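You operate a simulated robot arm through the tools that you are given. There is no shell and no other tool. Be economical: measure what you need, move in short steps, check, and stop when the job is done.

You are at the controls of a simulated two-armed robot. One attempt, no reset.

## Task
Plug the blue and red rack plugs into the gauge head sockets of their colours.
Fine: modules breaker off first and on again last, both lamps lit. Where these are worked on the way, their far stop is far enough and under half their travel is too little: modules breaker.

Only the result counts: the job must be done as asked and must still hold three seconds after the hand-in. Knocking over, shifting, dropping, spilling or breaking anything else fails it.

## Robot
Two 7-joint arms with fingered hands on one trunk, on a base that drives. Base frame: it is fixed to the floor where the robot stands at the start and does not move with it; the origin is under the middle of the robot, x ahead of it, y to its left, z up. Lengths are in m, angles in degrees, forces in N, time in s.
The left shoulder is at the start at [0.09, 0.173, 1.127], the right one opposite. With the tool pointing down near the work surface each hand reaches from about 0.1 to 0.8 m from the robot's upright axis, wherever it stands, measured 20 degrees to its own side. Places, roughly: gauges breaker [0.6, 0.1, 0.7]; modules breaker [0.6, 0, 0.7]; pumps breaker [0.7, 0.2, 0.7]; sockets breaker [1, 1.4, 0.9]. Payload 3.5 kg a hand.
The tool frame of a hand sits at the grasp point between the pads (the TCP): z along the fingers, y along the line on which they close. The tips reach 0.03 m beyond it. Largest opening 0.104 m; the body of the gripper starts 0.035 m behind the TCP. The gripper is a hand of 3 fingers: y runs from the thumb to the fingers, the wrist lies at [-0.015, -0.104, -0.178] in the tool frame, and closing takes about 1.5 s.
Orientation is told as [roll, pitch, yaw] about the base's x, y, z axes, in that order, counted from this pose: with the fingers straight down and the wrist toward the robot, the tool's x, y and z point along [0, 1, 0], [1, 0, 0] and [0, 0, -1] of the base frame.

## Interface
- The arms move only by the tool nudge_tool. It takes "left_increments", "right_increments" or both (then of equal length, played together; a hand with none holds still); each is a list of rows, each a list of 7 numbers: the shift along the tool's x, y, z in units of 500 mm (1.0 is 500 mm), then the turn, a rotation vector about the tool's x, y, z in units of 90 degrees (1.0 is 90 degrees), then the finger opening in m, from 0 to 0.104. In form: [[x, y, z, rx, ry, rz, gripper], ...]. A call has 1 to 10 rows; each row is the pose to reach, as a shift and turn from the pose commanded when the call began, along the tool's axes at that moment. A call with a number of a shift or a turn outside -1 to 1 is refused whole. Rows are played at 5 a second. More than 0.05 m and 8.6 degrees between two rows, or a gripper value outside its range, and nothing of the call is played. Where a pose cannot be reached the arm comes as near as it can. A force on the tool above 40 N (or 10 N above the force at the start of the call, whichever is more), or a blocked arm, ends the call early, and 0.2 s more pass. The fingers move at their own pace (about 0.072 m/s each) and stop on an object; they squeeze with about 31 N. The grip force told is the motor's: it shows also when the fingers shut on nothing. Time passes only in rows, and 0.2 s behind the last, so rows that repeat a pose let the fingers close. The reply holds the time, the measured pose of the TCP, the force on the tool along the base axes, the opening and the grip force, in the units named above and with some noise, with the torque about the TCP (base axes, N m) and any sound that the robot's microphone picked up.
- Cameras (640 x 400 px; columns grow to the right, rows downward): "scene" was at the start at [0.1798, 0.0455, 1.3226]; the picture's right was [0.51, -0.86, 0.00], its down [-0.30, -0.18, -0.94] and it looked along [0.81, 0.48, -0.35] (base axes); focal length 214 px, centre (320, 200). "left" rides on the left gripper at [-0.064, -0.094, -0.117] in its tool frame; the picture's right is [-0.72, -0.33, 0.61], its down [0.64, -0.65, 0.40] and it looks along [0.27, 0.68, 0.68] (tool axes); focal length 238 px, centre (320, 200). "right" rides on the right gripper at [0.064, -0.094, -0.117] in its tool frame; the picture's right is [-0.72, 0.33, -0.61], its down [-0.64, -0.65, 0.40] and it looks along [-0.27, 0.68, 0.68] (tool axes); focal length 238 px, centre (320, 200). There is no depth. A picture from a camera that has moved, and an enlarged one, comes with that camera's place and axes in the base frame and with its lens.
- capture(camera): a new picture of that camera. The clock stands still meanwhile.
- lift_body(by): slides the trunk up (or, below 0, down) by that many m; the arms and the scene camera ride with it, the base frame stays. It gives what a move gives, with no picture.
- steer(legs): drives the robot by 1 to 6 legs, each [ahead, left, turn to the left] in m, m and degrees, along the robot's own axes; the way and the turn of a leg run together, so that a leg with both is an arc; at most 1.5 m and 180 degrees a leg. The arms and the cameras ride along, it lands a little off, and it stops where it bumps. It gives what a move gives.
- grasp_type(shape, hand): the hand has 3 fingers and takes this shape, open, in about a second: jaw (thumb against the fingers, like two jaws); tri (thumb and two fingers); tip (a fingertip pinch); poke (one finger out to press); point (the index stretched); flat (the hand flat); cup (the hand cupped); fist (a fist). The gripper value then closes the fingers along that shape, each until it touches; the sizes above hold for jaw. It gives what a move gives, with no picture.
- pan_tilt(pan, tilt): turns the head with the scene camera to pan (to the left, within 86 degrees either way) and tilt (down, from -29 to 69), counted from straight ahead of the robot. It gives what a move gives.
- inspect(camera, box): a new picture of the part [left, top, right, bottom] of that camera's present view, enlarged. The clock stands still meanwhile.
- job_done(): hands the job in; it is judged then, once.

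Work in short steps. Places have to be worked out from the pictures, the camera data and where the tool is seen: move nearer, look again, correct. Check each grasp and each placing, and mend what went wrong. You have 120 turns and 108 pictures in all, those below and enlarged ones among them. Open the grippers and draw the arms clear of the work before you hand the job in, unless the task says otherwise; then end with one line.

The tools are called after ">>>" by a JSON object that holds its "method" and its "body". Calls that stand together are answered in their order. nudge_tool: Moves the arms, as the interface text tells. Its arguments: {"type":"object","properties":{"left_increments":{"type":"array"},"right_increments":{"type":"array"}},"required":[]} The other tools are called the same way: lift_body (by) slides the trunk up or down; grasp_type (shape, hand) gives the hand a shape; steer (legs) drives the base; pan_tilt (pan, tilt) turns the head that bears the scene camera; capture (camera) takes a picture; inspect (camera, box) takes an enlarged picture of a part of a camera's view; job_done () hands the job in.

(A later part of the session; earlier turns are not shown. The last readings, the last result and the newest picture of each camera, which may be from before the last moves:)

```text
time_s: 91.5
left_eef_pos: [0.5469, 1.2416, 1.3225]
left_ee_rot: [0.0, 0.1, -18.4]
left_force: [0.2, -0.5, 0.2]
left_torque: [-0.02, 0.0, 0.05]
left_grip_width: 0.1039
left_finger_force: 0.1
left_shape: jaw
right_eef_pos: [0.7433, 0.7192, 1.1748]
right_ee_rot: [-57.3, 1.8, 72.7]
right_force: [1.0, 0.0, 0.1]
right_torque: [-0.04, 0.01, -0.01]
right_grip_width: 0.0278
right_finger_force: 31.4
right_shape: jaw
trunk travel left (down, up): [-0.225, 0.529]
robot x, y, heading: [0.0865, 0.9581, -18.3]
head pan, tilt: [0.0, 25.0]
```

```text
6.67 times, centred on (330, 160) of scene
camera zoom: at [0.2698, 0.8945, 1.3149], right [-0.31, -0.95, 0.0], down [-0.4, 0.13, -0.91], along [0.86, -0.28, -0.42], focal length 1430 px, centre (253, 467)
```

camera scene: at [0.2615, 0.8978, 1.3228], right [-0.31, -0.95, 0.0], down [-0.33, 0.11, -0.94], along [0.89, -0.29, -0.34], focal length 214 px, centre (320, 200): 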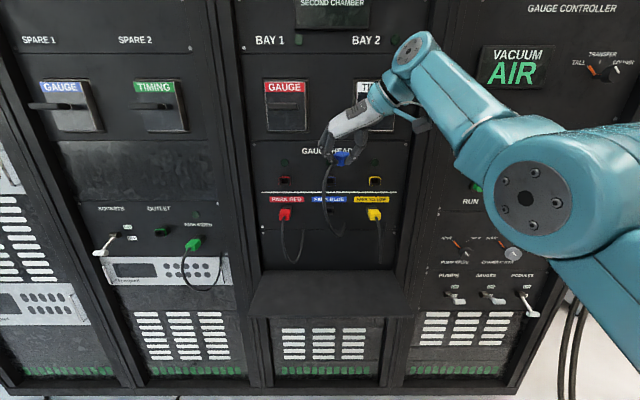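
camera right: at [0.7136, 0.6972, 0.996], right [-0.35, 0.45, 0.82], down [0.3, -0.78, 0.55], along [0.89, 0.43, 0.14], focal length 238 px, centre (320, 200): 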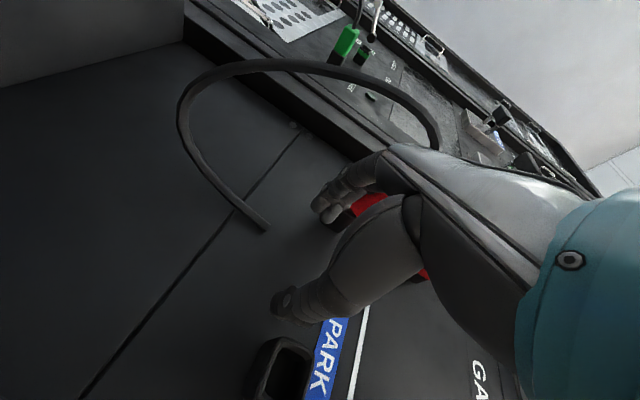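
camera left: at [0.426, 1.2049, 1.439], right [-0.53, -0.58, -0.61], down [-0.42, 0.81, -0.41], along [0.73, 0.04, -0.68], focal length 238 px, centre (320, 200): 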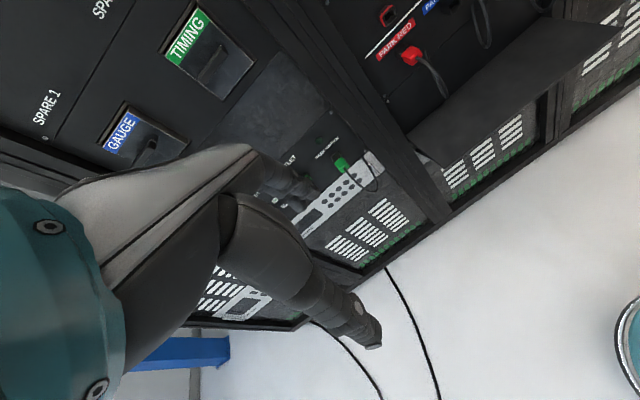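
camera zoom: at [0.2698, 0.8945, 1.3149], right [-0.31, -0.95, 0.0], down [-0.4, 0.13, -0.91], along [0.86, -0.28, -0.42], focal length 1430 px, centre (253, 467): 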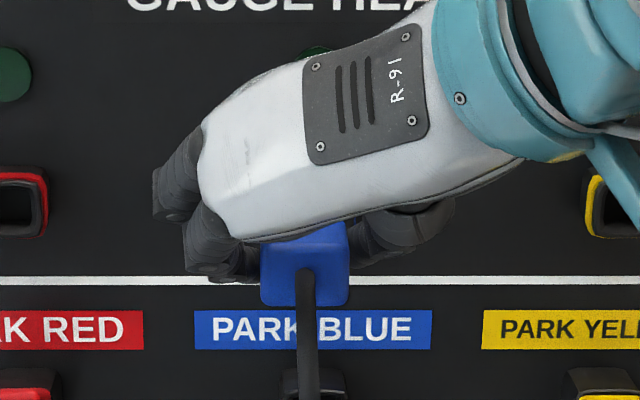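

Excellent: the plug is level and square. It's ~13 mm left and ~11 mm above the socket axis. I correct that while advancing to just short of the rim.

>>> {"method": "nudge_tool", "body": {"right_increments": [[0.01, -0.0138, 0.02, 0, 0, 0, 0], [0.01, -0.0276, 0.03, 0, 0, 0, 0], [-0.02, -0.0276, 0.075, 0, 0, 0, 0], [-0.051, -0.0276, 0.122, 0, 0, 0, 0]]}}

>>> {"method": "inspect", "body": {"camera": "right", "box": [230, 170, 390, 310]}}

>>> {"method": "inspect", "body": {"camera": "scene", "box": [290, 130, 370, 190]}}

```text
time_s: 92.5
left_eef_pos: [0.5479, 1.2417, 1.3209]
left_ee_rot: [-0.1, 0.0, -18.4]
left_force: [0.2, 0.4, -0.6]
left_torque: [-0.02, 0.0, 0.0]
left_grip_width: 0.1038
left_finger_force: 0.1
left_shape: jaw
right_eef_pos: [0.8009, 0.688, 1.1647]
right_ee_rot: [-57.3, 1.8, 72.7]
right_force: [-0.6, 0.0, 0.1]
right_torque: [0.05, 0.0, 0.0]
right_grip_width: 0.0278
right_finger_force: 31.0
right_shape: jaw
trunk travel left (down, up): [-0.225, 0.529]
robot x, y, heading: [0.0878, 0.9549, -18.5]
head pan, tilt: [0.0, 25.0]
```

```text
2.86 times, centred on (310, 240) of right
camera zoom: at [0.6466, 0.6379, 1.1772], right [-0.02, 0.38, 0.92], down [0.46, -0.82, 0.34], along [0.89, 0.43, -0.16], focal length 681 px, centre (349, 86)
```

zoom: 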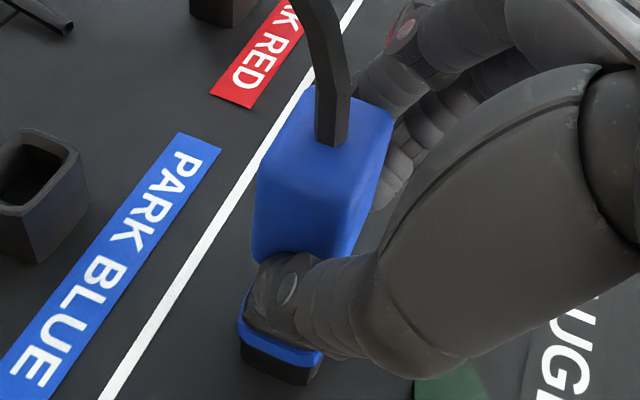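

```text
6.67 times, centred on (330, 160) of scene
camera zoom: at [0.2695, 0.895, 1.315], right [-0.31, -0.95, 0.0], down [-0.4, 0.13, -0.91], along [0.86, -0.28, -0.42], focal length 1430 px, centre (253, 467)
```

zoom: 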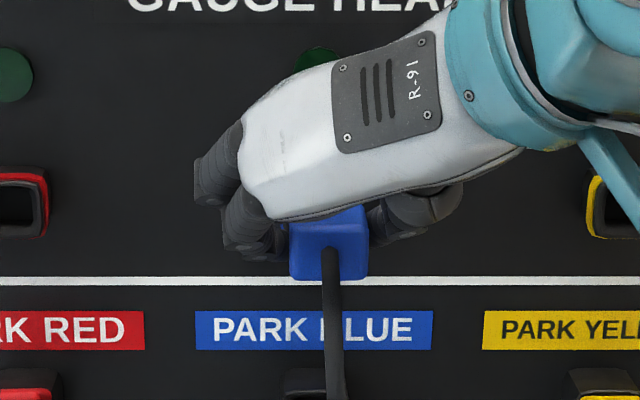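

Both cameras agree: aligned within ~2 mm. I push forward slowly.

>>> {"method": "nudge_tool", "body": {"right_increments": [[-0.0054, 0, 0.0084, 0, 0, 0, 0], [-0.0108, 0, 0.0168, 0, 0, 0, 0], [-0.0162, 0, 0.0252, 0, 0, 0, 0], [-0.0216, 0, 0.0336, 0, 0, 0, 0], [-0.027, 0, 0.042, 0, 0, 0, 0], [-0.0324, 0, 0.0504, 0, 0, 0, 0], [-0.0378, 0, 0.0588, 0, 0, 0, 0], [-0.042, 0, 0.0655, 0, 0, 0, 0]]}}

>>> {"method": "inspect", "body": {"camera": "right", "box": [230, 170, 390, 310]}}

```text
time_s: 94.3
left_eef_pos: [0.5474, 1.2415, 1.3207]
left_ee_rot: [-0.1, 0.0, -18.3]
left_force: [-0.9, 0.3, -0.3]
left_torque: [-0.02, 0.01, 0.0]
left_grip_width: 0.1038
left_finger_force: 0.1
left_shape: jaw
right_eef_pos: [0.8197, 0.6816, 1.1615]
right_ee_rot: [-57.2, 2.0, 72.8]
right_force: [0.2, 1.3, -0.3]
right_torque: [-0.02, 0.01, 0.0]
right_grip_width: 0.0278
right_finger_force: 30.9
right_shape: jaw
right hand out of reach, approached as far as the arm can: row 5, 6, 7, 8
trunk travel left (down, up): [-0.225, 0.529]
robot x, y, heading: [0.0832, 0.9582, -18.2]
head pan, tilt: [0.0, 25.0]
```

```text
2.86 times, centred on (310, 240) of right
camera zoom: at [0.6662, 0.6318, 1.1746], right [-0.02, 0.38, 0.93], down [0.46, -0.82, 0.34], along [0.89, 0.43, -0.16], focal length 681 px, centre (349, 86)
```

zoom: 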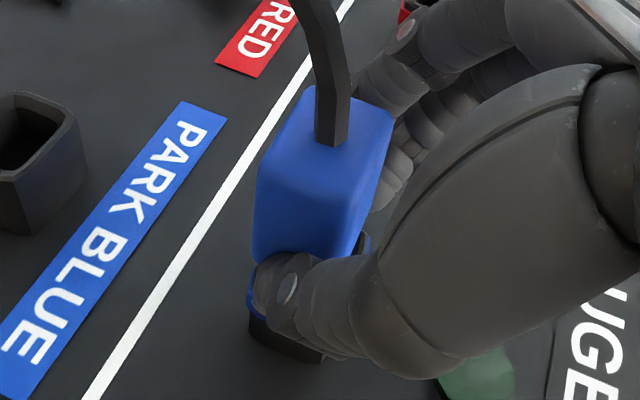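

No contact yet, arm limit reached again. I retract 10 cm (verify), then bring the base 8 cm closer.

>>> {"method": "nudge_tool", "body": {"right_increments": [[0.03, 0, -0.045, 0, 0, 0, 0], [0.06, 0, -0.09, 0, 0, 0, 0], [0.09, 0, -0.13, 0, 0, 0, 0], [0.115, 0, -0.175, 0, 0, 0, 0]]}}

```text
time_s: 95.3
left_eef_pos: [0.5445, 1.241, 1.3194]
left_ee_rot: [-0.1, 0.0, -18.2]
left_force: [-0.4, 0.2, -0.5]
left_torque: [0.03, 0.03, -0.01]
left_grip_width: 0.1037
left_finger_force: 0.0
left_shape: jaw
right_eef_pos: [0.7199, 0.7136, 1.1607]
right_ee_rot: [-57.2, 1.8, 72.6]
right_force: [-0.6, -0.4, -1.0]
right_torque: [-0.02, 0.03, 0.0]
right_grip_width: 0.0278
right_finger_force: 30.8
right_shape: jaw
trunk travel left (down, up): [-0.225, 0.529]
robot x, y, heading: [0.0857, 0.9553, -18.5]
head pan, tilt: [0.0, 25.0]
```

Retracted to A≈0.464. Now base forward 0.08.

>>> {"method": "steer", "body": {"legs": [[0.08, 0, 0]]}}

>>> {"method": "inspect", "body": {"camera": "right", "box": [230, 170, 390, 310]}}

```text
time_s: 96.3
left_eef_pos: [0.6225, 1.2179, 1.3196]
left_ee_rot: [-0.1, 0.1, -18.4]
left_force: [0.3, 0.2, -0.4]
left_torque: [0.01, 0.05, 0.01]
left_grip_width: 0.104
left_finger_force: 0.2
left_shape: jaw
right_eef_pos: [0.7962, 0.6869, 1.1594]
right_ee_rot: [-57.3, 1.9, 72.8]
right_force: [1.0, 0.1, -0.5]
right_torque: [0.04, 0.0, 0.0]
right_grip_width: 0.0282
right_finger_force: 31.2
right_shape: jaw
trunk travel left (down, up): [-0.225, 0.529]
robot x, y, heading: [0.1587, 0.9293, -18.4]
head pan, tilt: [0.0, 25.0]
```

```text
2.86 times, centred on (310, 240) of right
camera zoom: at [0.6414, 0.6379, 1.1732], right [-0.02, 0.38, 0.93], down [0.46, -0.82, 0.34], along [0.89, 0.43, -0.16], focal length 681 px, centre (349, 86)
```

zoom: 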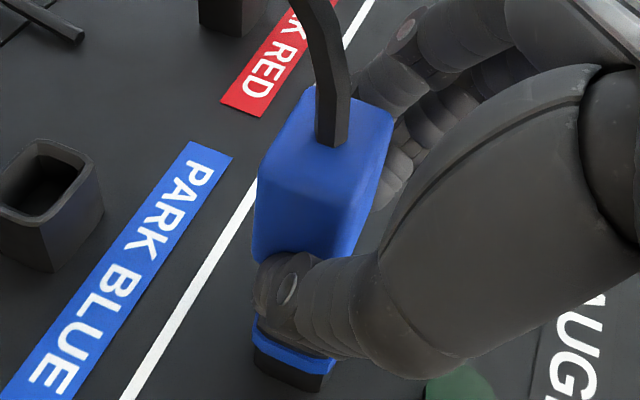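

The aligned pose was L 0.902, z 1.1647; I correct +2.6 mm left, +5 mm up, then push in slowly.

>>> {"method": "nudge_tool", "body": {"right_increments": [[-0.009, 0.0052, -0.0057, 0, 0, 0, 0], [-0.018, 0.0052, 0.008, 0, 0, 0, 0], [-0.0234, 0.0052, 0.0164, 0, 0, 0, 0], [-0.029, 0.0052, 0.025, 0, 0, 0, 0], [-0.0345, 0.005, 0.0335, 0, 0, 0, 0], [-0.04, 0.005, 0.042, 0, 0, 0, 0], [-0.0455, 0.005, 0.0505, 0, 0, 0, 0], [-0.051, 0.005, 0.059, 0, 0, 0, 0], [-0.0565, 0.005, 0.0675, 0, 0, 0, 0]]}}

>>> {"method": "inspect", "body": {"camera": "right", "box": [230, 170, 390, 310]}}

```text
time_s: 98.3
left_eef_pos: [0.619, 1.2169, 1.3223]
left_ee_rot: [0.0, 0.0, -18.3]
left_force: [-0.4, 0.6, 0.2]
left_torque: [0.0, 0.02, -0.02]
left_grip_width: 0.1039
left_finger_force: 0.1
left_shape: jaw
right_eef_pos: [0.8336, 0.6788, 1.1665]
right_ee_rot: [-57.2, 1.8, 72.8]
right_force: [-18.5, 3.5, -8.5]
right_torque: [-0.05, 0.49, 0.09]
right_grip_width: 0.0281
right_finger_force: 31.9
right_shape: jaw
trunk travel left (down, up): [-0.225, 0.529]
robot x, y, heading: [0.163, 0.9344, -18.5]
head pan, tilt: [0.0, 25.0]
```

```text
2.86 times, centred on (310, 240) of right
camera zoom: at [0.6803, 0.6284, 1.1795], right [-0.01, 0.38, 0.93], down [0.47, -0.82, 0.34], along [0.88, 0.44, -0.16], focal length 681 px, centre (349, 86)
```

zoom: 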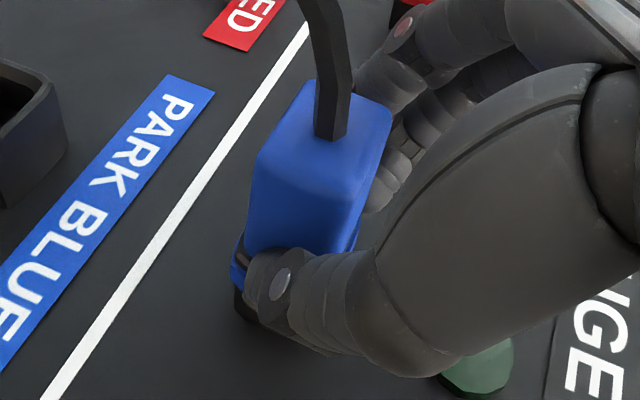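

Nose has gone ~14 mm past the rim plane (18 N). I push a few millimetres further.

>>> {"method": "nudge_tool", "body": {"right_increments": [[-0.0043, 0, 0.0067, 0, 0, 0, 0], [-0.0086, 0, 0.0134, 0, 0, 0, 0], [-0.0129, 0, 0.02, 0, 0, 0, 0]]}}

>>> {"method": "inspect", "body": {"camera": "scene", "box": [290, 120, 370, 180]}}

```text
time_s: 99.1
left_eef_pos: [0.6151, 1.2149, 1.3232]
left_ee_rot: [0.0, -0.2, -18.4]
left_force: [-0.1, -0.4, -0.1]
left_torque: [0.02, 0.0, -0.03]
left_grip_width: 0.1036
left_finger_force: 0.0
left_shape: jaw
right_eef_pos: [0.8411, 0.6767, 1.1699]
right_ee_rot: [-57.2, 1.9, 73.1]
right_force: [-29.8, 3.6, 2.0]
right_torque: [-0.15, 0.45, -0.01]
right_grip_width: 0.0302
right_finger_force: 31.0
right_shape: jaw
trunk travel left (down, up): [-0.225, 0.529]
robot x, y, heading: [0.1612, 0.9357, -18.5]
head pan, tilt: [0.0, 25.0]
stopped in row 3 (right hand): the force on the tool passed its limit at 41 N (the readings are from after the stop); the commanded pose is now the measured one
```

```text
6.67 times, centred on (330, 150) of scene
camera zoom: at [0.3381, 0.8702, 1.3159], right [-0.31, -0.95, 0.0], down [-0.4, 0.13, -0.91], along [0.86, -0.28, -0.42], focal length 1430 px, centre (253, 533)
```

zoom: 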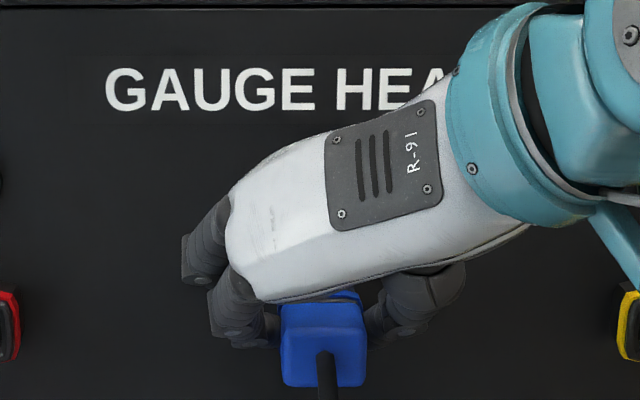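

The plug is at the socket, the thumb appears to be touching the rim. I open and withdraw back to see whether it stays.

>>> {"method": "nudge_tool", "body": {"right_increments": [[0, 0, 0, 0, 0, 0, 0.03], [0, 0, 0, 0, 0, 0, 0.05], [0, 0, 0, 0, 0, 0, 0.07], [0, 0, 0, 0, 0, 0, 0.07], [0.02, 0, -0.04, 0, 0, 0, 0.07], [0.04, 0, -0.1, 0, 0, 0, 0.07], [0.07, 0, -0.16, 0, 0, 0, 0.07]]}}

>>> {"method": "inspect", "body": {"camera": "right", "box": [200, 160, 380, 320]}}

```text
time_s: 100.7
left_eef_pos: [0.6206, 1.2172, 1.3201]
left_ee_rot: [-0.1, -0.1, -18.3]
left_force: [-0.4, -0.5, 0.6]
left_torque: [-0.01, 0.04, 0.02]
left_grip_width: 0.1038
left_finger_force: 0.1
left_shape: jaw
right_eef_pos: [0.763, 0.701, 1.1819]
right_ee_rot: [-57.2, 1.8, 72.8]
right_force: [-0.7, -0.9, -0.5]
right_torque: [0.01, 0.01, -0.03]
right_grip_width: 0.0697
right_finger_force: 0.1
right_shape: jaw
trunk travel left (down, up): [-0.225, 0.529]
robot x, y, heading: [0.1616, 0.9335, -18.2]
head pan, tilt: [0.0, 25.0]
```

```text
2.50 times, centred on (290, 240) of right
camera zoom: at [0.6101, 0.6506, 1.1949], right [-0.01, 0.38, 0.93], down [0.47, -0.82, 0.34], along [0.88, 0.44, -0.17], focal length 596 px, centre (395, 100)
```

zoom: 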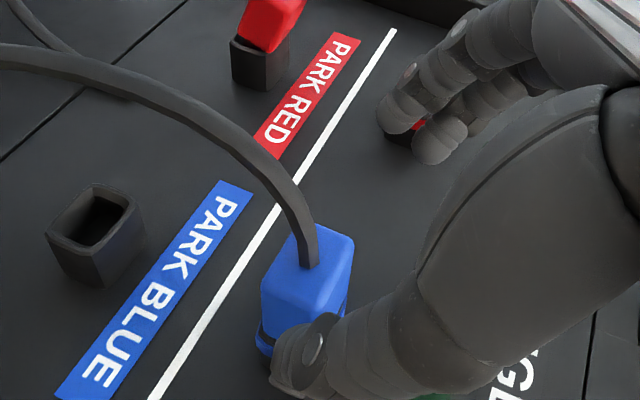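

The blue plug holds in its socket, straight. To be sure it's fully home I'll push its rear with closed fingertips: back off, close, and press with force watch.

>>> {"method": "nudge_tool", "body": {"right_increments": [[0.002, 0, -0.06, 0, 0, 0, 0.07], [0.004, 0, -0.116, 0, 0, 0, 0.07], [0.004, 0, -0.116, 0, 0, 0, 0.03], [0.004, 0, -0.116, 0, 0, 0, 0], [0.004, 0, -0.116, 0, 0, 0, 0], [0.004, 0, -0.116, 0, 0, 0, 0], [0.004, 0, -0.116, 0, 0, 0, 0]]}}

```text
time_s: 102.3
left_eef_pos: [0.6208, 1.2166, 1.3208]
left_ee_rot: [-0.1, 0.0, -18.3]
left_force: [-0.2, -0.2, 0.2]
left_torque: [-0.01, -0.02, 0.0]
left_grip_width: 0.1039
left_finger_force: 0.0
left_shape: jaw
right_eef_pos: [0.7175, 0.7162, 1.2109]
right_ee_rot: [-57.1, 2.0, 72.9]
right_force: [0.3, 0.5, -0.2]
right_torque: [-0.03, -0.01, 0.04]
right_grip_width: 0.0
right_finger_force: 31.4
right_shape: jaw
trunk travel left (down, up): [-0.225, 0.529]
robot x, y, heading: [0.1639, 0.9341, -18.4]
head pan, tilt: [0.0, 25.0]
```

Closed. I approach the plug's rear face and press forward in 5 mm steps.

>>> {"method": "nudge_tool", "body": {"right_increments": [[-0.002, 0, 0.075, 0, 0, 0, 0], [-0.004, 0, 0.15, 0, 0, 0, 0], [-0.0094, 0, 0.1584, 0, 0, 0, 0], [-0.0148, 0, 0.1668, 0, 0, 0, 0], [-0.0202, 0, 0.1752, 0, 0, 0, 0], [-0.0256, 0, 0.1836, 0, 0, 0, 0], [-0.031, 0, 0.192, 0, 0, 0, 0], [-0.0364, 0, 0.2004, 0, 0, 0, 0], [-0.0418, 0, 0.2088, 0, 0, 0, 0]]}}

>>> {"method": "inspect", "body": {"camera": "right", "box": [200, 160, 380, 320]}}

```text
time_s: 104.1
left_eef_pos: [0.615, 1.2178, 1.3236]
left_ee_rot: [0.0, -0.4, -18.4]
left_force: [0.1, 0.1, 0.4]
left_torque: [0.02, -0.01, -0.02]
left_grip_width: 0.1037
left_finger_force: 0.1
left_shape: jaw
right_eef_pos: [0.7975, 0.6943, 1.1776]
right_ee_rot: [-57.5, 1.6, 73.4]
right_force: [-23.4, 5.4, 7.4]
right_torque: [-0.01, 0.14, -0.09]
right_grip_width: 0.0
right_finger_force: 31.3
right_shape: jaw
trunk travel left (down, up): [-0.225, 0.529]
robot x, y, heading: [0.1606, 0.9318, -18.1]
head pan, tilt: [0.0, 25.0]
stopped in row 8 (right hand): the force on the tool passed its limit at 46 N (the readings are from after the stop); the commanded pose is now the measured one
```

```text
2.50 times, centred on (290, 240) of right
camera zoom: at [0.6438, 0.641, 1.1908], right [-0.03, 0.37, 0.93], down [0.47, -0.81, 0.34], along [0.88, 0.45, -0.16], focal length 596 px, centre (395, 100)
```

zoom: 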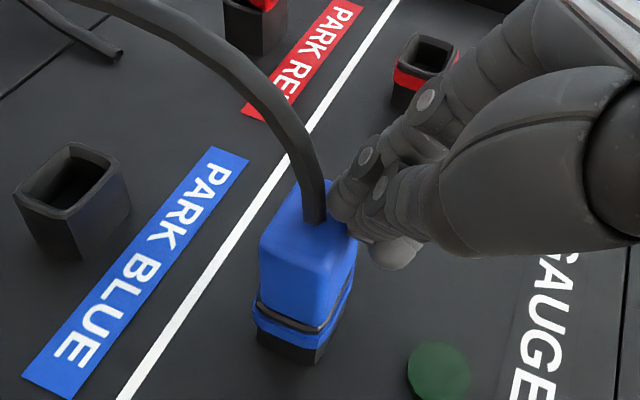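

Blue is flush against the socket lip (pressed with 46 N). Now the red: I retract and open the hand, then shift the base left 0.14.

>>> {"method": "nudge_tool", "body": {"right_increments": [[0.016, 0, -0.045, 0, 0, 0, 0], [0.032, 0, -0.09, 0, 0, 0, 0], [0.048, 0, -0.135, 0, 0, 0, 0.03], [0.064, 0, -0.173, 0, 0, 0, 0.065], [0.064, 0, -0.173, 0, 0, 0, 0.065]]}}

>>> {"method": "steer", "body": {"legs": [[0, 0.135, 0]]}}

>>> {"method": "capture", "body": {"camera": "right"}}

```text
time_s: 105.3
left_eef_pos: [0.6201, 1.2168, 1.3198]
left_ee_rot: [-0.1, 0.0, -18.3]
left_force: [0.2, -0.2, 0.1]
left_torque: [0.0, 0.01, -0.02]
left_grip_width: 0.1035
left_finger_force: 0.1
left_shape: jaw
right_eef_pos: [0.718, 0.7179, 1.1929]
right_ee_rot: [-57.1, 1.8, 73.2]
right_force: [-0.9, -1.0, -0.1]
right_torque: [0.03, -0.03, 0.0]
right_grip_width: 0.0646
right_finger_force: 0.1
right_shape: jaw
trunk travel left (down, up): [-0.225, 0.529]
robot x, y, heading: [0.1609, 0.9374, -18.2]
head pan, tilt: [0.0, 25.0]
```

```text
time_s: 106.6
left_eef_pos: [0.6624, 1.3451, 1.3212]
left_ee_rot: [0.0, 0.1, -18.5]
left_force: [0.4, 0.1, 0.1]
left_torque: [-0.04, 0.02, -0.01]
left_grip_width: 0.1036
left_finger_force: 0.1
left_shape: jaw
right_eef_pos: [0.7593, 0.8469, 1.1933]
right_ee_rot: [-57.2, 1.9, 73.1]
right_force: [0.7, -0.2, -0.1]
right_torque: [-0.03, 0.04, -0.07]
right_grip_width: 0.0646
right_finger_force: 0.0
right_shape: jaw
trunk travel left (down, up): [-0.225, 0.529]
robot x, y, heading: [0.2002, 1.0634, -18.5]
head pan, tilt: [0.0, 25.0]
```

```text
8 pictures are left
camera right: at [0.6063, 0.795, 1.2069], right [-0.02, 0.38, 0.93], down [0.47, -0.81, 0.34], along [0.88, 0.44, -0.17], focal length 238 px, centre (320, 200)
```

right: 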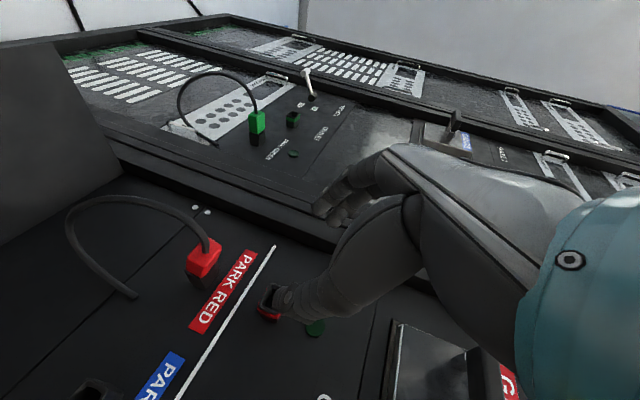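

Red's rear seems ~2 cm higher than expected—my earlier bump may have tilted it. One zoom to measure.

>>> {"method": "inspect", "body": {"camera": "right", "box": [160, 210, 280, 330]}}

```text
3.33 times, centred on (220, 270) of right
camera zoom: at [0.6063, 0.795, 1.2069], right [-0.02, 0.38, 0.93], down [0.47, -0.81, 0.34], along [0.88, 0.44, -0.17], focal length 794 px, centre (653, -33)
```

zoom: 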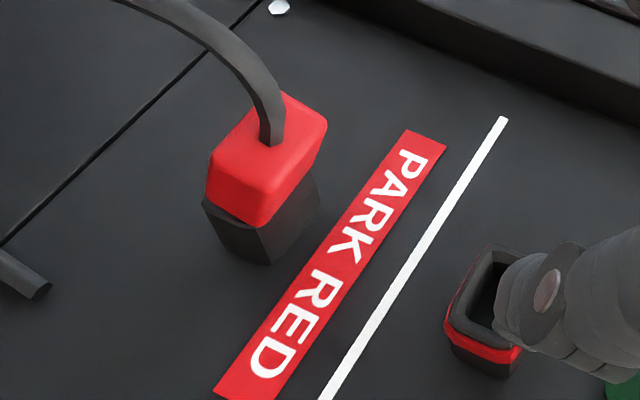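

Red is still in its park but pitched ~20° (rear up). I approach it: target TCP (A 0.574, L 1.040, z 1.072), fingers open.

>>> {"method": "nudge_tool", "body": {"right_increments": [[0.012, -0.001, 0.05, 0, 0, 0, 0.065], [0.025, -0.002, 0.1, 0, 0, 0, 0.065], [0.037, -0.003, 0.15, 0, 0, 0, 0.065], [0.05, -0.004, 0.2, 0, 0, 0, 0.065], [0.063, -0.005, 0.25, 0, 0, 0, 0.065], [0.075, -0.006, 0.295, 0, 0, 0, 0.065], [0.081, -0.006, 0.322, 0, 0, 0, 0.065]]}}

>>> {"method": "inspect", "body": {"camera": "right", "box": [220, 160, 380, 320]}}

```text
time_s: 108.2
left_eef_pos: [0.6629, 1.3446, 1.3217]
left_ee_rot: [-0.1, 0.0, -18.3]
left_force: [0.5, 0.4, -0.1]
left_torque: [-0.04, 0.02, 0.0]
left_grip_width: 0.104
left_finger_force: 0.1
left_shape: jaw
right_eef_pos: [0.866, 0.8059, 1.072]
right_ee_rot: [-57.1, 1.8, 73.2]
right_force: [0.1, -0.2, 0.5]
right_torque: [-0.05, 0.03, -0.02]
right_grip_width: 0.0648
right_finger_force: 0.1
right_shape: jaw
trunk travel left (down, up): [-0.225, 0.529]
robot x, y, heading: [0.2019, 1.0612, -18.1]
head pan, tilt: [0.0, 25.0]
```

```text
2.50 times, centred on (300, 240) of right
camera zoom: at [0.7125, 0.7549, 1.085], right [-0.02, 0.38, 0.93], down [0.47, -0.81, 0.34], along [0.88, 0.44, -0.16], focal length 596 px, centre (370, 100)
```

zoom: 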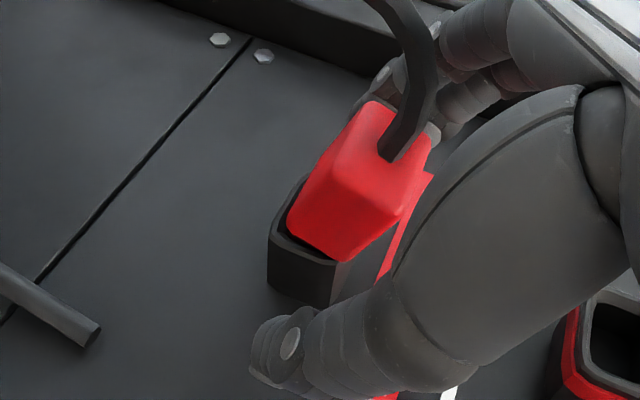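

The thumb would land near the plug's front; I shift back 3 cm and up 1.2 cm so the pads take the body's middle/rear, then close.

>>> {"method": "nudge_tool", "body": {"right_increments": [[0.006, 0.006, -0.03, 0, 0, 0, 0.065], [0.012, 0.012, -0.063, 0, 0, 0, 0.065], [0.012, 0.012, -0.063, 0, 0, 0, 0.05], [0.012, 0.012, -0.063, 0, 0, 0, 0.035], [0.012, 0.012, -0.063, 0, 0, 0, 0.015], [0.012, 0.012, -0.063, 0, 0, 0, 0], [0.012, 0.012, -0.063, 0, 0, 0, 0], [0.012, 0.012, -0.063, 0, 0, 0, 0], [0.012, 0.012, -0.063, 0, 0, 0, 0]]}}

>>> {"method": "inspect", "body": {"camera": "right", "box": [220, 160, 380, 320]}}

```text
time_s: 110.2
left_eef_pos: [0.6613, 1.3459, 1.3208]
left_ee_rot: [-0.1, -0.1, -18.4]
left_force: [1.1, -0.2, 0.1]
left_torque: [-0.01, 0.01, 0.01]
left_grip_width: 0.1039
left_finger_force: 0.1
left_shape: jaw
right_eef_pos: [0.8371, 0.8211, 1.0843]
right_ee_rot: [-57.1, 1.8, 73.2]
right_force: [-5.2, 8.2, 1.3]
right_torque: [0.27, 0.01, 0.4]
right_grip_width: 0.016
right_finger_force: 30.7
right_shape: jaw
trunk travel left (down, up): [-0.225, 0.529]
robot x, y, heading: [0.204, 1.0612, -18.3]
head pan, tilt: [0.0, 25.0]
```

```text
2.50 times, centred on (300, 240) of right
camera zoom: at [0.6846, 0.7707, 1.0984], right [-0.02, 0.38, 0.93], down [0.47, -0.81, 0.34], along [0.88, 0.44, -0.16], focal length 596 px, centre (370, 100)
```

zoom: 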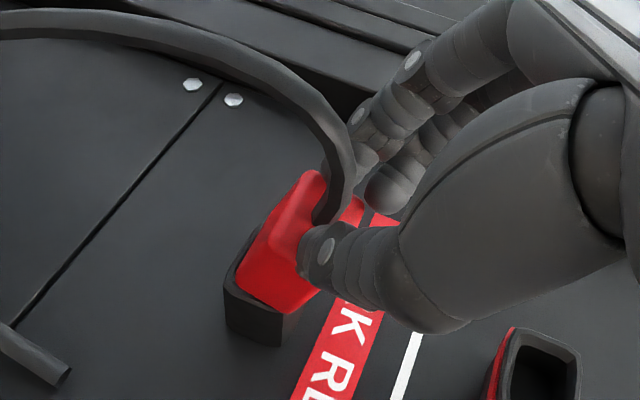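

Grip is on the rear edge only (16 mm). I reopen, move 13 mm forward and 12 mm down, and close again.

>>> {"method": "nudge_tool", "body": {"right_increments": [[0, 0, 0, 0, 0, 0, 0.04], [0, 0, 0, 0, 0, 0, 0.065], [0, 0.004, 0, 0, 0, 0, 0.065], [0.003, 0.008, 0.018, 0, 0, 0, 0.065], [0.005, 0.008, 0.035, 0, 0, 0, 0.05], [0.005, 0.008, 0.035, 0, 0, 0, 0.02], [0.005, 0.008, 0.035, 0, 0, 0, 0], [0.005, 0.008, 0.035, 0, 0, 0, 0], [0.005, 0.008, 0.035, 0, 0, 0, 0], [0.005, 0.008, 0.035, 0, 0, 0, 0]]}}

```text
time_s: 112.4
left_eef_pos: [0.6629, 1.3436, 1.3198]
left_ee_rot: [0.0, 0.0, -18.4]
left_force: [-0.5, -0.9, -0.6]
left_torque: [0.02, 0.02, 0.01]
left_grip_width: 0.1039
left_finger_force: 0.1
left_shape: jaw
right_eef_pos: [0.853, 0.8199, 1.0726]
right_ee_rot: [-57.1, 1.9, 73.2]
right_force: [1.2, -1.4, 0.7]
right_torque: [-0.01, -0.02, -0.03]
right_grip_width: 0.0254
right_finger_force: 31.2
right_shape: jaw
trunk travel left (down, up): [-0.225, 0.529]
robot x, y, heading: [0.2048, 1.0647, -18.2]
head pan, tilt: [0.0, 25.0]
```

Flat 25 mm grip now. I pull straight out 5 cm, then raise ~10 cm while levelling the plug by 20°.

>>> {"method": "nudge_tool", "body": {"right_increments": [[0.011, 0, -0.017, 0, 0, 0, 0], [0.022, 0, -0.034, 0, 0, 0, 0], [0.033, 0, -0.051, 0, 0, 0, 0], [0.044, 0, -0.068, 0, 0, 0, 0], [0.054, 0, -0.084, 0, 0, 0, 0], [-0.002, 0, -0.12, 0, -0.075, 0, 0], [-0.058, 0, -0.156, 0, -0.15, 0, 0], [-0.114, 0, -0.192, 0, -0.22, 0, 0], [-0.114, 0, -0.192, 0, -0.22, 0, 0]]}}

>>> {"method": "inspect", "body": {"camera": "right", "box": [220, 160, 380, 320]}}

```text
time_s: 114.4
left_eef_pos: [0.6622, 1.344, 1.3206]
left_ee_rot: [0.0, -0.1, -18.4]
left_force: [1.1, -0.1, 0.0]
left_torque: [0.0, 0.0, 0.03]
left_grip_width: 0.104
left_finger_force: 0.1
left_shape: jaw
right_eef_pos: [0.8065, 0.8385, 1.173]
right_ee_rot: [-77.0, 1.8, 73.2]
right_force: [-0.1, -0.3, -0.6]
right_torque: [-0.02, 0.0, -0.03]
right_grip_width: 0.0258
right_finger_force: 31.0
right_shape: jaw
trunk travel left (down, up): [-0.225, 0.529]
robot x, y, heading: [0.2048, 1.0581, -18.6]
head pan, tilt: [0.0, 25.0]
```

```text
2.50 times, centred on (300, 240) of right
camera zoom: at [0.6571, 0.7842, 1.1402], right [-0.32, 0.46, 0.83], down [0.33, -0.76, 0.55], along [0.89, 0.45, 0.09], focal length 596 px, centre (370, 100)
```

zoom: 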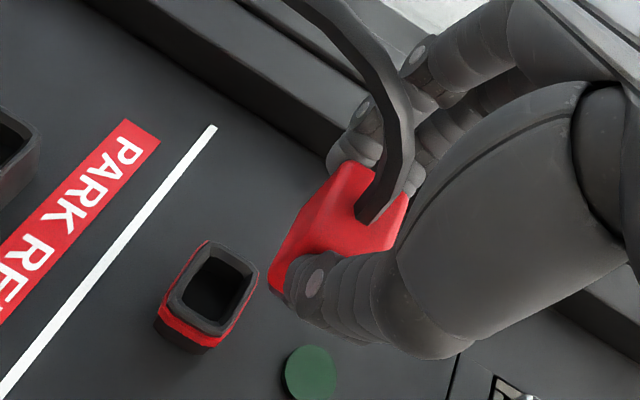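

The red plug is out, level and square; it's ~19 mm above and ~3 mm left of the socket axis. I correct and advance to just before the rim, then check.

>>> {"method": "nudge_tool", "body": {"right_increments": [[0.018, -0.005, 0.005, 0, 0, 0, 0], [0.036, -0.007, 0.012, 0, 0, 0, 0], [0.03, -0.007, 0.04, 0, 0, 0, 0], [0.0235, -0.007, 0.067, 0, 0, 0, 0], [0.0235, -0.007, 0.067, 0, 0, 0, 0]]}}

>>> {"method": "inspect", "body": {"camera": "right", "box": [220, 160, 380, 320]}}

```text
time_s: 115.6
left_eef_pos: [0.6625, 1.3442, 1.3209]
left_ee_rot: [0.0, 0.0, -18.5]
left_force: [-0.5, 0.6, 0.6]
left_torque: [-0.04, -0.01, 0.0]
left_grip_width: 0.1039
left_finger_force: 0.2
left_shape: jaw
right_eef_pos: [0.835, 0.825, 1.1529]
right_ee_rot: [-76.9, 1.8, 73.2]
right_force: [-0.5, 0.4, 0.1]
right_torque: [0.04, 0.04, 0.03]
right_grip_width: 0.0254
right_finger_force: 30.7
right_shape: jaw
trunk travel left (down, up): [-0.225, 0.529]
robot x, y, heading: [0.2035, 1.0633, -18.1]
head pan, tilt: [0.0, 25.0]
```

```text
2.50 times, centred on (300, 240) of right
camera zoom: at [0.6847, 0.7712, 1.1211], right [-0.31, 0.46, 0.83], down [0.33, -0.76, 0.55], along [0.89, 0.45, 0.09], focal length 596 px, centre (370, 100)
```

zoom: 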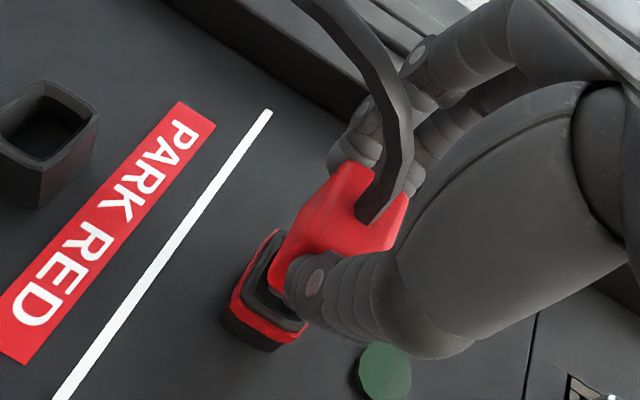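

Alignment looks within ~2 mm. I apply −2 mm L and push in slowly.

>>> {"method": "nudge_tool", "body": {"right_increments": [[0.001, -0.004, 0.004, 0, 0, 0, 0], [-0.001, -0.004, 0.013, 0, 0, 0, 0], [-0.003, -0.0045, 0.022, 0, 0, 0, 0], [-0.005, -0.0045, 0.031, 0, 0, 0, 0], [-0.007, -0.005, 0.04, 0, 0, 0, 0], [-0.009, -0.005, 0.049, 0, 0, 0, 0], [-0.0115, -0.005, 0.058, 0, 0, 0, 0]]}}

```text
time_s: 117.2
left_eef_pos: [0.6576, 1.3459, 1.3237]
left_ee_rot: [0.1, -0.2, -18.6]
left_force: [0.6, -0.5, -0.2]
left_torque: [0.03, 0.03, 0.0]
left_grip_width: 0.1038
left_finger_force: 0.1
left_shape: jaw
right_eef_pos: [0.8557, 0.8192, 1.1532]
right_ee_rot: [-76.8, 1.8, 73.5]
right_force: [-38.2, 11.8, -9.0]
right_torque: [-0.07, 0.45, 0.04]
right_grip_width: 0.0279
right_finger_force: 31.1
right_shape: jaw
trunk travel left (down, up): [-0.225, 0.529]
robot x, y, heading: [0.2005, 1.0599, -18.2]
head pan, tilt: [0.0, 25.0]
```

38 N at nearly full depth. I check before releasing.

>>> {"method": "inspect", "body": {"camera": "right", "box": [220, 160, 380, 320]}}

```text
2.50 times, centred on (300, 240) of right
camera zoom: at [0.7064, 0.7635, 1.1217], right [-0.32, 0.46, 0.83], down [0.34, -0.76, 0.55], along [0.89, 0.45, 0.09], focal length 596 px, centre (370, 100)
```

zoom: 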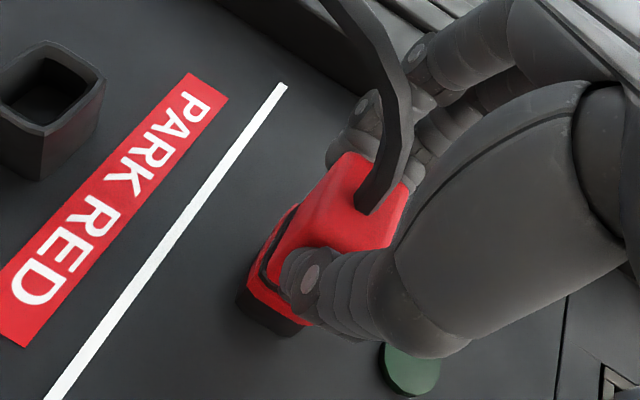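

The red plug's body meets the socket lip. I release, retract, and close the fingers for a seating push.

>>> {"method": "nudge_tool", "body": {"right_increments": [[0, 0, 0, 0, 0, 0, 0.035], [0, 0, 0, 0, 0, 0, 0.065], [0, 0, 0, 0, 0, 0, 0.065], [0, 0, -0.04, 0, 0, 0, 0.065], [-0.005, 0, -0.09, 0, 0, 0, 0.065], [-0.012, 0, -0.14, 0, 0, 0, 0.065], [-0.018, 0, -0.2, 0, 0, 0, 0.03], [-0.03, 0, -0.2, 0, 0, 0, 0], [-0.03, 0, -0.2, 0, 0, 0, 0], [-0.03, 0, -0.2, 0, 0, 0, 0]]}}

```text
time_s: 119.4
left_eef_pos: [0.663, 1.3448, 1.3216]
left_ee_rot: [-0.1, 0.0, -18.4]
left_force: [0.9, 0.6, 0.1]
left_torque: [-0.03, -0.08, 0.01]
left_grip_width: 0.1041
left_finger_force: 0.0
left_shape: jaw
right_eef_pos: [0.7715, 0.8426, 1.1897]
right_ee_rot: [-77.0, 1.8, 73.2]
right_force: [-0.7, 0.5, 0.6]
right_torque: [0.0, -0.01, -0.01]
right_grip_width: 0.0001
right_finger_force: 31.0
right_shape: jaw
trunk travel left (down, up): [-0.225, 0.529]
robot x, y, heading: [0.2018, 1.0616, -18.4]
head pan, tilt: [0.0, 25.0]
```

Now approach the red plug's rear and press forward in small steps.

>>> {"method": "nudge_tool", "body": {"right_increments": [[0.017, 0, 0.06, 0, 0, 0, 0], [0.033, 0, 0.125, 0, 0, 0, 0], [0.0307, 0, 0.1347, 0, 0, 0, 0], [0.0284, 0, 0.1444, 0, 0, 0, 0], [0.0261, 0, 0.1541, 0, 0, 0, 0], [0.0238, 0, 0.1638, 0, 0, 0, 0], [0.0215, 0, 0.1735, 0, 0, 0, 0], [0.0192, 0, 0.1832, 0, 0, 0, 0], [0.0169, 0, 0.1929, 0, 0, 0, 0]]}}

```text
time_s: 120.8
left_eef_pos: [0.6586, 1.3445, 1.3229]
left_ee_rot: [0.0, -0.2, -18.4]
left_force: [0.4, 0.1, -0.2]
left_torque: [0.01, -0.01, -0.01]
left_grip_width: 0.104
left_finger_force: 0.1
left_shape: jaw
right_eef_pos: [0.8359, 0.8257, 1.163]
right_ee_rot: [-77.0, 1.4, 73.9]
right_force: [-21.7, 4.1, -0.1]
right_torque: [0.02, -0.04, -0.11]
right_grip_width: 0.0001
right_finger_force: 30.6
right_shape: jaw
trunk travel left (down, up): [-0.225, 0.529]
robot x, y, heading: [0.2012, 1.0625, -18.4]
head pan, tilt: [0.0, 25.0]
stopped in row 6 (right hand): the force on the tool passed its limit at 46 N (the readings are from after the stop); the commanded pose is now the measured one
```

Red is home: stopped at 46 N at the same depth as the blue. I retract, and then roll the hand back 90° for the breaker.

>>> {"method": "nudge_tool", "body": {"right_increments": [[0.003, 0, -0.05, 0, 0, 0, 0], [0.006, 0, -0.1, 0, 0, 0, 0], [0.009, 0, -0.15, 0, 0, 0, 0], [0.012, 0, -0.2, 0, 0, 0, 0], [0.015, 0, -0.243, 0, 0, 0, 0]]}}

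>>> {"method": "nudge_tool", "body": {"right_increments": [[0, 0, 0, 0, 0, 0.09, 0], [0, 0, 0, 0, 0, 0.18, 0], [0, 0, 0, 0, 0, 0.27, 0], [0, 0, 0, 0, 0, 0.36, 0], [0, 0, 0, 0, 0, 0.45, 0], [0, 0, 0, 0, 0, 0.54, 0], [0, 0, 0, 0, 0, 0.63, 0], [0, 0, 0, 0, 0, 0.72, 0], [0, 0, 0, 0, 0, 0.81, 0], [0, 0, 0, 0, 0, 0.9, 0]]}}

```text
time_s: 122.0
left_eef_pos: [0.6613, 1.3441, 1.3202]
left_ee_rot: [0.0, -0.1, -18.4]
left_force: [0.2, 0.1, 0.0]
left_torque: [-0.01, -0.02, 0.0]
left_grip_width: 0.1036
left_finger_force: 0.1
left_shape: jaw
right_eef_pos: [0.7256, 0.8575, 1.1798]
right_ee_rot: [-76.7, 1.7, 73.5]
right_force: [0.3, 0.0, 0.6]
right_torque: [0.0, 0.0, -0.01]
right_grip_width: 0.0
right_finger_force: 31.5
right_shape: jaw
trunk travel left (down, up): [-0.225, 0.529]
robot x, y, heading: [0.2041, 1.0639, -18.5]
head pan, tilt: [0.0, 25.0]
```

```text
time_s: 124.2
left_eef_pos: [0.6629, 1.3452, 1.3211]
left_ee_rot: [0.0, 0.0, -18.5]
left_force: [0.2, -0.7, -0.3]
left_torque: [-0.04, 0.02, 0.02]
left_grip_width: 0.1036
left_finger_force: 0.1
left_shape: jaw
right_eef_pos: [0.7253, 0.8582, 1.1802]
right_ee_rot: [-38.2, -73.0, 22.7]
right_force: [0.2, 0.1, 0.5]
right_torque: [0.03, 0.0, -0.01]
right_grip_width: 0.0002
right_finger_force: 31.3
right_shape: jaw
trunk travel left (down, up): [-0.225, 0.529]
robot x, y, heading: [0.2019, 1.0578, -18.2]
head pan, tilt: [0.0, 25.0]
```

Rolled. Now drive right 0.87 along the rack to the breaker column.

>>> {"method": "steer", "body": {"legs": [[0, -0.87, 0]]}}

>>> {"method": "nudge_tool", "body": {"right_increments": [[0, -0.02, 0, 0, 0, 0.085, 0], [0, -0.1, 0, 0, 0, 0.085, 0], [0, -0.19, 0, 0, 0, 0.085, 0], [0, -0.28, 0, 0, 0, 0.085, 0], [0, -0.37, 0, 0, 0, 0.085, 0]]}}

```text
time_s: 128.7
left_eef_pos: [0.3935, 0.532, 1.3208]
left_ee_rot: [0.1, -0.2, -18.8]
left_force: [-0.5, 0.1, -1.3]
left_torque: [0.0, -0.01, 0.0]
left_grip_width: 0.1034
left_finger_force: 0.1
left_shape: jaw
right_eef_pos: [0.454, 0.0453, 1.1788]
right_ee_rot: [-38.3, -72.9, 22.7]
right_force: [-0.3, -1.2, 1.0]
right_torque: [0.0, 0.01, 0.03]
right_grip_width: 0.0
right_finger_force: 31.3
right_shape: jaw
trunk travel left (down, up): [-0.225, 0.529]
robot x, y, heading: [-0.0671, 0.2517, -18.5]
head pan, tilt: [0.0, 25.0]
```

```text
time_s: 129.4
left_eef_pos: [0.3921, 0.5305, 1.3213]
left_ee_rot: [-0.1, 0.0, -18.7]
left_force: [-0.5, 0.4, -1.0]
left_torque: [-0.01, 0.0, 0.01]
left_grip_width: 0.1038
left_finger_force: 0.1
left_shape: jaw
right_eef_pos: [0.4321, 0.0296, 1.2168]
right_ee_rot: [-86.5, -82.7, 67.2]
right_force: [-1.0, 0.3, -0.3]
right_torque: [-0.01, 0.02, 0.0]
right_grip_width: 0.0
right_finger_force: 30.9
right_shape: jaw
trunk travel left (down, up): [-0.225, 0.529]
robot x, y, heading: [-0.0662, 0.2509, -18.6]
head pan, tilt: [0.0, 25.0]
stopped in row 3 (right hand): the arm was blocked; the commanded pose is now the measured one
```

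The hand is in the right orientation (pointing at the rack, upright) but the arm is folded too tightly. I extend it forward 7 cm, then descend.

>>> {"method": "nudge_tool", "body": {"right_increments": [[0, 0, 0.07, 0, 0, 0, 0], [0, 0, 0.14, 0, 0, 0, 0], [0, -0.06, 0.14, 0.05, 0, 0, 0], [0, -0.12, 0.14, 0.1, 0, 0, 0], [0, -0.2, 0.14, 0.1, 0, 0, 0], [0, -0.28, 0.14, 0.1, 0, 0, 0], [0, -0.36, 0.14, 0.1, 0, 0, 0]]}}

```text
time_s: 130.7
left_eef_pos: [0.392, 0.5312, 1.3212]
left_ee_rot: [-0.1, 0.0, -18.7]
left_force: [-0.5, -0.4, -0.5]
left_torque: [-0.02, 0.0, 0.03]
left_grip_width: 0.104
left_finger_force: 0.0
left_shape: jaw
right_eef_pos: [0.4889, -0.0189, 1.1946]
right_ee_rot: [-97.3, -80.8, 75.2]
right_force: [0.2, -0.3, 0.2]
right_torque: [0.0, 0.0, 0.01]
right_grip_width: 0.0
right_finger_force: 31.0
right_shape: jaw
trunk travel left (down, up): [-0.225, 0.529]
robot x, y, heading: [-0.0634, 0.2502, -18.4]
head pan, tilt: [0.0, 25.0]
stopped in row 6 (right hand): the arm was blocked; the commanded pose is now the measured one
```

Still blocked downward in this branch. I roll the hand back to the sideways orientation, which reached low heights well.

>>> {"method": "nudge_tool", "body": {"right_increments": [[0, 0, 0, 0, 0, -0.09, 0], [0, 0, 0, 0, 0, -0.18, 0], [0, 0, 0, 0, 0, -0.27, 0], [0, 0, 0, 0, 0, -0.36, 0], [0, 0, 0, 0, 0, -0.45, 0], [0, 0, 0, 0, 0, -0.54, 0], [0, 0, 0, 0, 0, -0.63, 0], [0, 0, 0, 0, 0, -0.72, 0], [0, 0, 0, 0, 0, -0.81, 0], [0, 0, 0, 0, 0, -0.9, 0]]}}

```text
time_s: 132.9
left_eef_pos: [0.3923, 0.5324, 1.3225]
left_ee_rot: [-0.1, -0.1, -18.8]
left_force: [-0.7, 0.3, -0.1]
left_torque: [0.03, -0.01, 0.0]
left_grip_width: 0.1036
left_finger_force: 0.0
left_shape: jaw
right_eef_pos: [0.489, -0.0159, 1.1948]
right_ee_rot: [-91.0, 0.0, 68.1]
right_force: [-1.0, -0.2, -1.0]
right_torque: [0.01, 0.02, 0.0]
right_grip_width: 0.0
right_finger_force: 30.9
right_shape: jaw
trunk travel left (down, up): [-0.225, 0.529]
robot x, y, heading: [-0.0693, 0.2533, -18.3]
head pan, tilt: [0.0, 25.0]
```

Rolled and level at A 0.47. I lower the hand 0.35 with a slight downward pitch, staying clear of the panel.

>>> {"method": "nudge_tool", "body": {"right_increments": [[0.08, 0.01, 0, 0, 0.03, 0, 0], [0.16, 0.02, 0, 0, 0.06, 0, 0], [0.24, 0.03, 0, 0, 0.09, 0, 0], [0.32, 0.04, 0, 0, 0.12, 0, 0], [0.4, 0.05, 0, 0, 0.15, 0, 0], [0.48, 0.06, 0, 0, 0.18, 0, 0], [0.56, 0.06, 0, 0, 0.2, 0, 0], [0.64, 0.06, 0, 0, 0.2, 0, 0], [0.7, 0.06, 0, 0, 0.2, 0, 0]]}}

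```text
time_s: 134.9
left_eef_pos: [0.3932, 0.5324, 1.3211]
left_ee_rot: [-0.1, -0.1, -18.7]
left_force: [0.2, -0.4, -0.3]
left_torque: [0.03, -0.02, 0.02]
left_grip_width: 0.1038
left_finger_force: 0.1
left_shape: jaw
right_eef_pos: [0.5075, 0.0106, 0.8435]
right_ee_rot: [-73.0, -0.3, 68.1]
right_force: [0.6, -1.0, 0.2]
right_torque: [0.02, 0.01, -0.03]
right_grip_width: 0.0003
right_finger_force: 31.1
right_shape: jaw
trunk travel left (down, up): [-0.225, 0.529]
robot x, y, heading: [-0.066, 0.2515, -18.6]
head pan, tilt: [0.0, 25.0]
```

Good. Trunk down 0.20 to get below the OFF handle.

>>> {"method": "lift_body", "body": {"by": -0.2}}

>>> {"method": "nudge_tool", "body": {"right_increments": [[0.05, 0, 0, 0, 0, 0, 0], [0.1, 0, 0, 0, 0, 0, 0], [0.14, 0, 0.01, 0, 0, 0, 0]]}}

>>> {"method": "pan_tilt", "body": {"pan": -5, "tilt": 35}}

>>> {"method": "inspect", "body": {"camera": "scene", "box": [220, 120, 460, 340]}}

```text
time_s: 137.1
left_eef_pos: [0.3925, 0.5323, 1.1217]
left_ee_rot: [-0.1, -0.1, -18.7]
left_force: [-0.7, 0.0, -0.4]
left_torque: [0.0, -0.03, 0.02]
left_grip_width: 0.1038
left_finger_force: 0.1
left_shape: jaw
right_eef_pos: [0.5055, 0.01, 0.6461]
right_ee_rot: [-73.0, -0.2, 68.1]
right_force: [-0.2, -0.4, 0.3]
right_torque: [-0.01, 0.0, 0.03]
right_grip_width: 0.0
right_finger_force: 31.0
right_shape: jaw
trunk travel left (down, up): [-0.025, 0.729]
robot x, y, heading: [-0.069, 0.2527, -18.7]
head pan, tilt: [0.0, 25.0]
```

```text
time_s: 137.8
left_eef_pos: [0.3936, 0.5313, 1.1217]
left_ee_rot: [-0.1, -0.1, -18.8]
left_force: [0.3, -0.5, -0.8]
left_torque: [0.02, -0.02, -0.01]
left_grip_width: 0.1034
left_finger_force: 0.0
left_shape: jaw
right_eef_pos: [0.4915, 0.0164, 0.575]
right_ee_rot: [-73.0, 0.0, 68.2]
right_force: [0.7, -0.4, -1.3]
right_torque: [0.0, 0.02, -0.03]
right_grip_width: 0.0
right_finger_force: 30.5
right_shape: jaw
trunk travel left (down, up): [-0.025, 0.729]
robot x, y, heading: [-0.0657, 0.2452, -18.6]
head pan, tilt: [0.0, 25.0]
```

```text
time_s: 138.6
left_eef_pos: [0.3932, 0.5321, 1.1211]
left_ee_rot: [0.0, -0.1, -18.7]
left_force: [0.2, 0.4, -0.5]
left_torque: [0.03, 0.01, -0.02]
left_grip_width: 0.104
left_finger_force: 0.1
left_shape: jaw
right_eef_pos: [0.4909, 0.0156, 0.5762]
right_ee_rot: [-72.9, -0.1, 68.1]
right_force: [-0.3, -0.5, 0.3]
right_torque: [0.0, 0.02, 0.02]
right_grip_width: 0.0
right_finger_force: 30.7
right_shape: jaw
trunk travel left (down, up): [-0.025, 0.729]
robot x, y, heading: [-0.0701, 0.2518, -18.7]
head pan, tilt: [-5.0, 35.0]
```

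```text
1.82 times, centred on (340, 230) of scene
camera zoom: at [0.2135, 0.1456, 1.088], right [-0.4, -0.92, 0.0], down [-0.53, 0.23, -0.82], along [0.75, -0.33, -0.57], focal length 390 px, centre (284, 146)
```

zoom: 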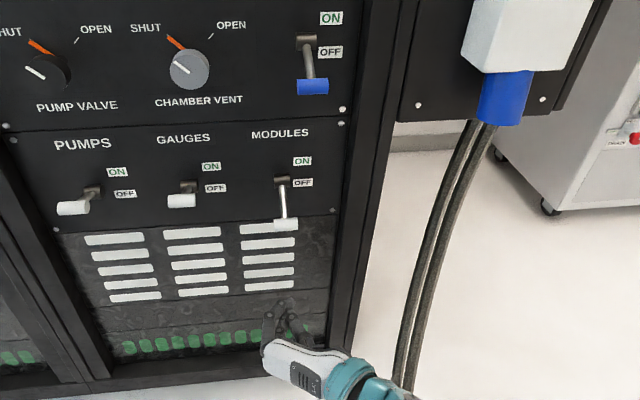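

Handle at (A 0.558, L 0.160, z 0.666), fingers below it. I advance the closed fingers underneath it.

>>> {"method": "nudge_tool", "body": {"right_increments": [[-0.014, 0.001, 0.047, 0, 0, 0, 0], [-0.028, 0.002, 0.094, 0, 0, 0, 0], [-0.042, 0.004, 0.141, 0, 0, 0, 0], [-0.057, 0.005, 0.188, 0, 0, 0, 0], [-0.057, 0.005, 0.188, 0, 0, 0, 0]]}}

```text
time_s: 139.8
left_eef_pos: [0.3934, 0.5323, 1.122]
left_ee_rot: [-0.1, -0.2, -18.6]
left_force: [-0.3, -0.8, 0.6]
left_torque: [-0.01, 0.0, -0.02]
left_grip_width: 0.1039
left_finger_force: 0.0
left_shape: jaw
right_eef_pos: [0.5845, -0.0187, 0.5769]
right_ee_rot: [-73.0, -0.2, 68.1]
right_force: [-0.1, -0.1, -0.2]
right_torque: [0.02, 0.01, 0.04]
right_grip_width: 0.0
right_finger_force: 31.1
right_shape: jaw
trunk travel left (down, up): [-0.025, 0.729]
robot x, y, heading: [-0.068, 0.2519, -18.7]
head pan, tilt: [-5.0, 35.0]
```

In place under the handle. I raise in 2 cm steps with force watch.

>>> {"method": "nudge_tool", "body": {"right_increments": [[-0.038, 0, -0.0117, 0, 0, 0, 0], [-0.076, 0, -0.0234, 0, 0, 0, 0], [-0.114, 0, -0.035, 0, 0, 0, 0], [-0.152, 0, -0.0467, 0, 0, 0, 0], [-0.19, 0, -0.0584, 0, 0, 0, 0], [-0.228, 0, -0.07, 0, 0, 0, 0], [-0.266, 0, -0.0818, 0, 0, 0, 0]]}}

```text
time_s: 141.4
left_eef_pos: [0.3951, 0.531, 1.1194]
left_ee_rot: [0.0, 0.1, -18.7]
left_force: [-0.4, 0.2, 0.3]
left_torque: [-0.01, 0.0, 0.02]
left_grip_width: 0.1038
left_finger_force: 0.0
left_shape: jaw
right_eef_pos: [0.5823, -0.0187, 0.704]
right_ee_rot: [-71.4, 0.1, 67.9]
right_force: [-6.7, 2.3, -31.9]
right_torque: [0.21, 0.87, -0.01]
right_grip_width: 0.0002
right_finger_force: 30.8
right_shape: jaw
trunk travel left (down, up): [-0.025, 0.729]
robot x, y, heading: [-0.0664, 0.251, -18.6]
head pan, tilt: [-5.0, 35.0]
```

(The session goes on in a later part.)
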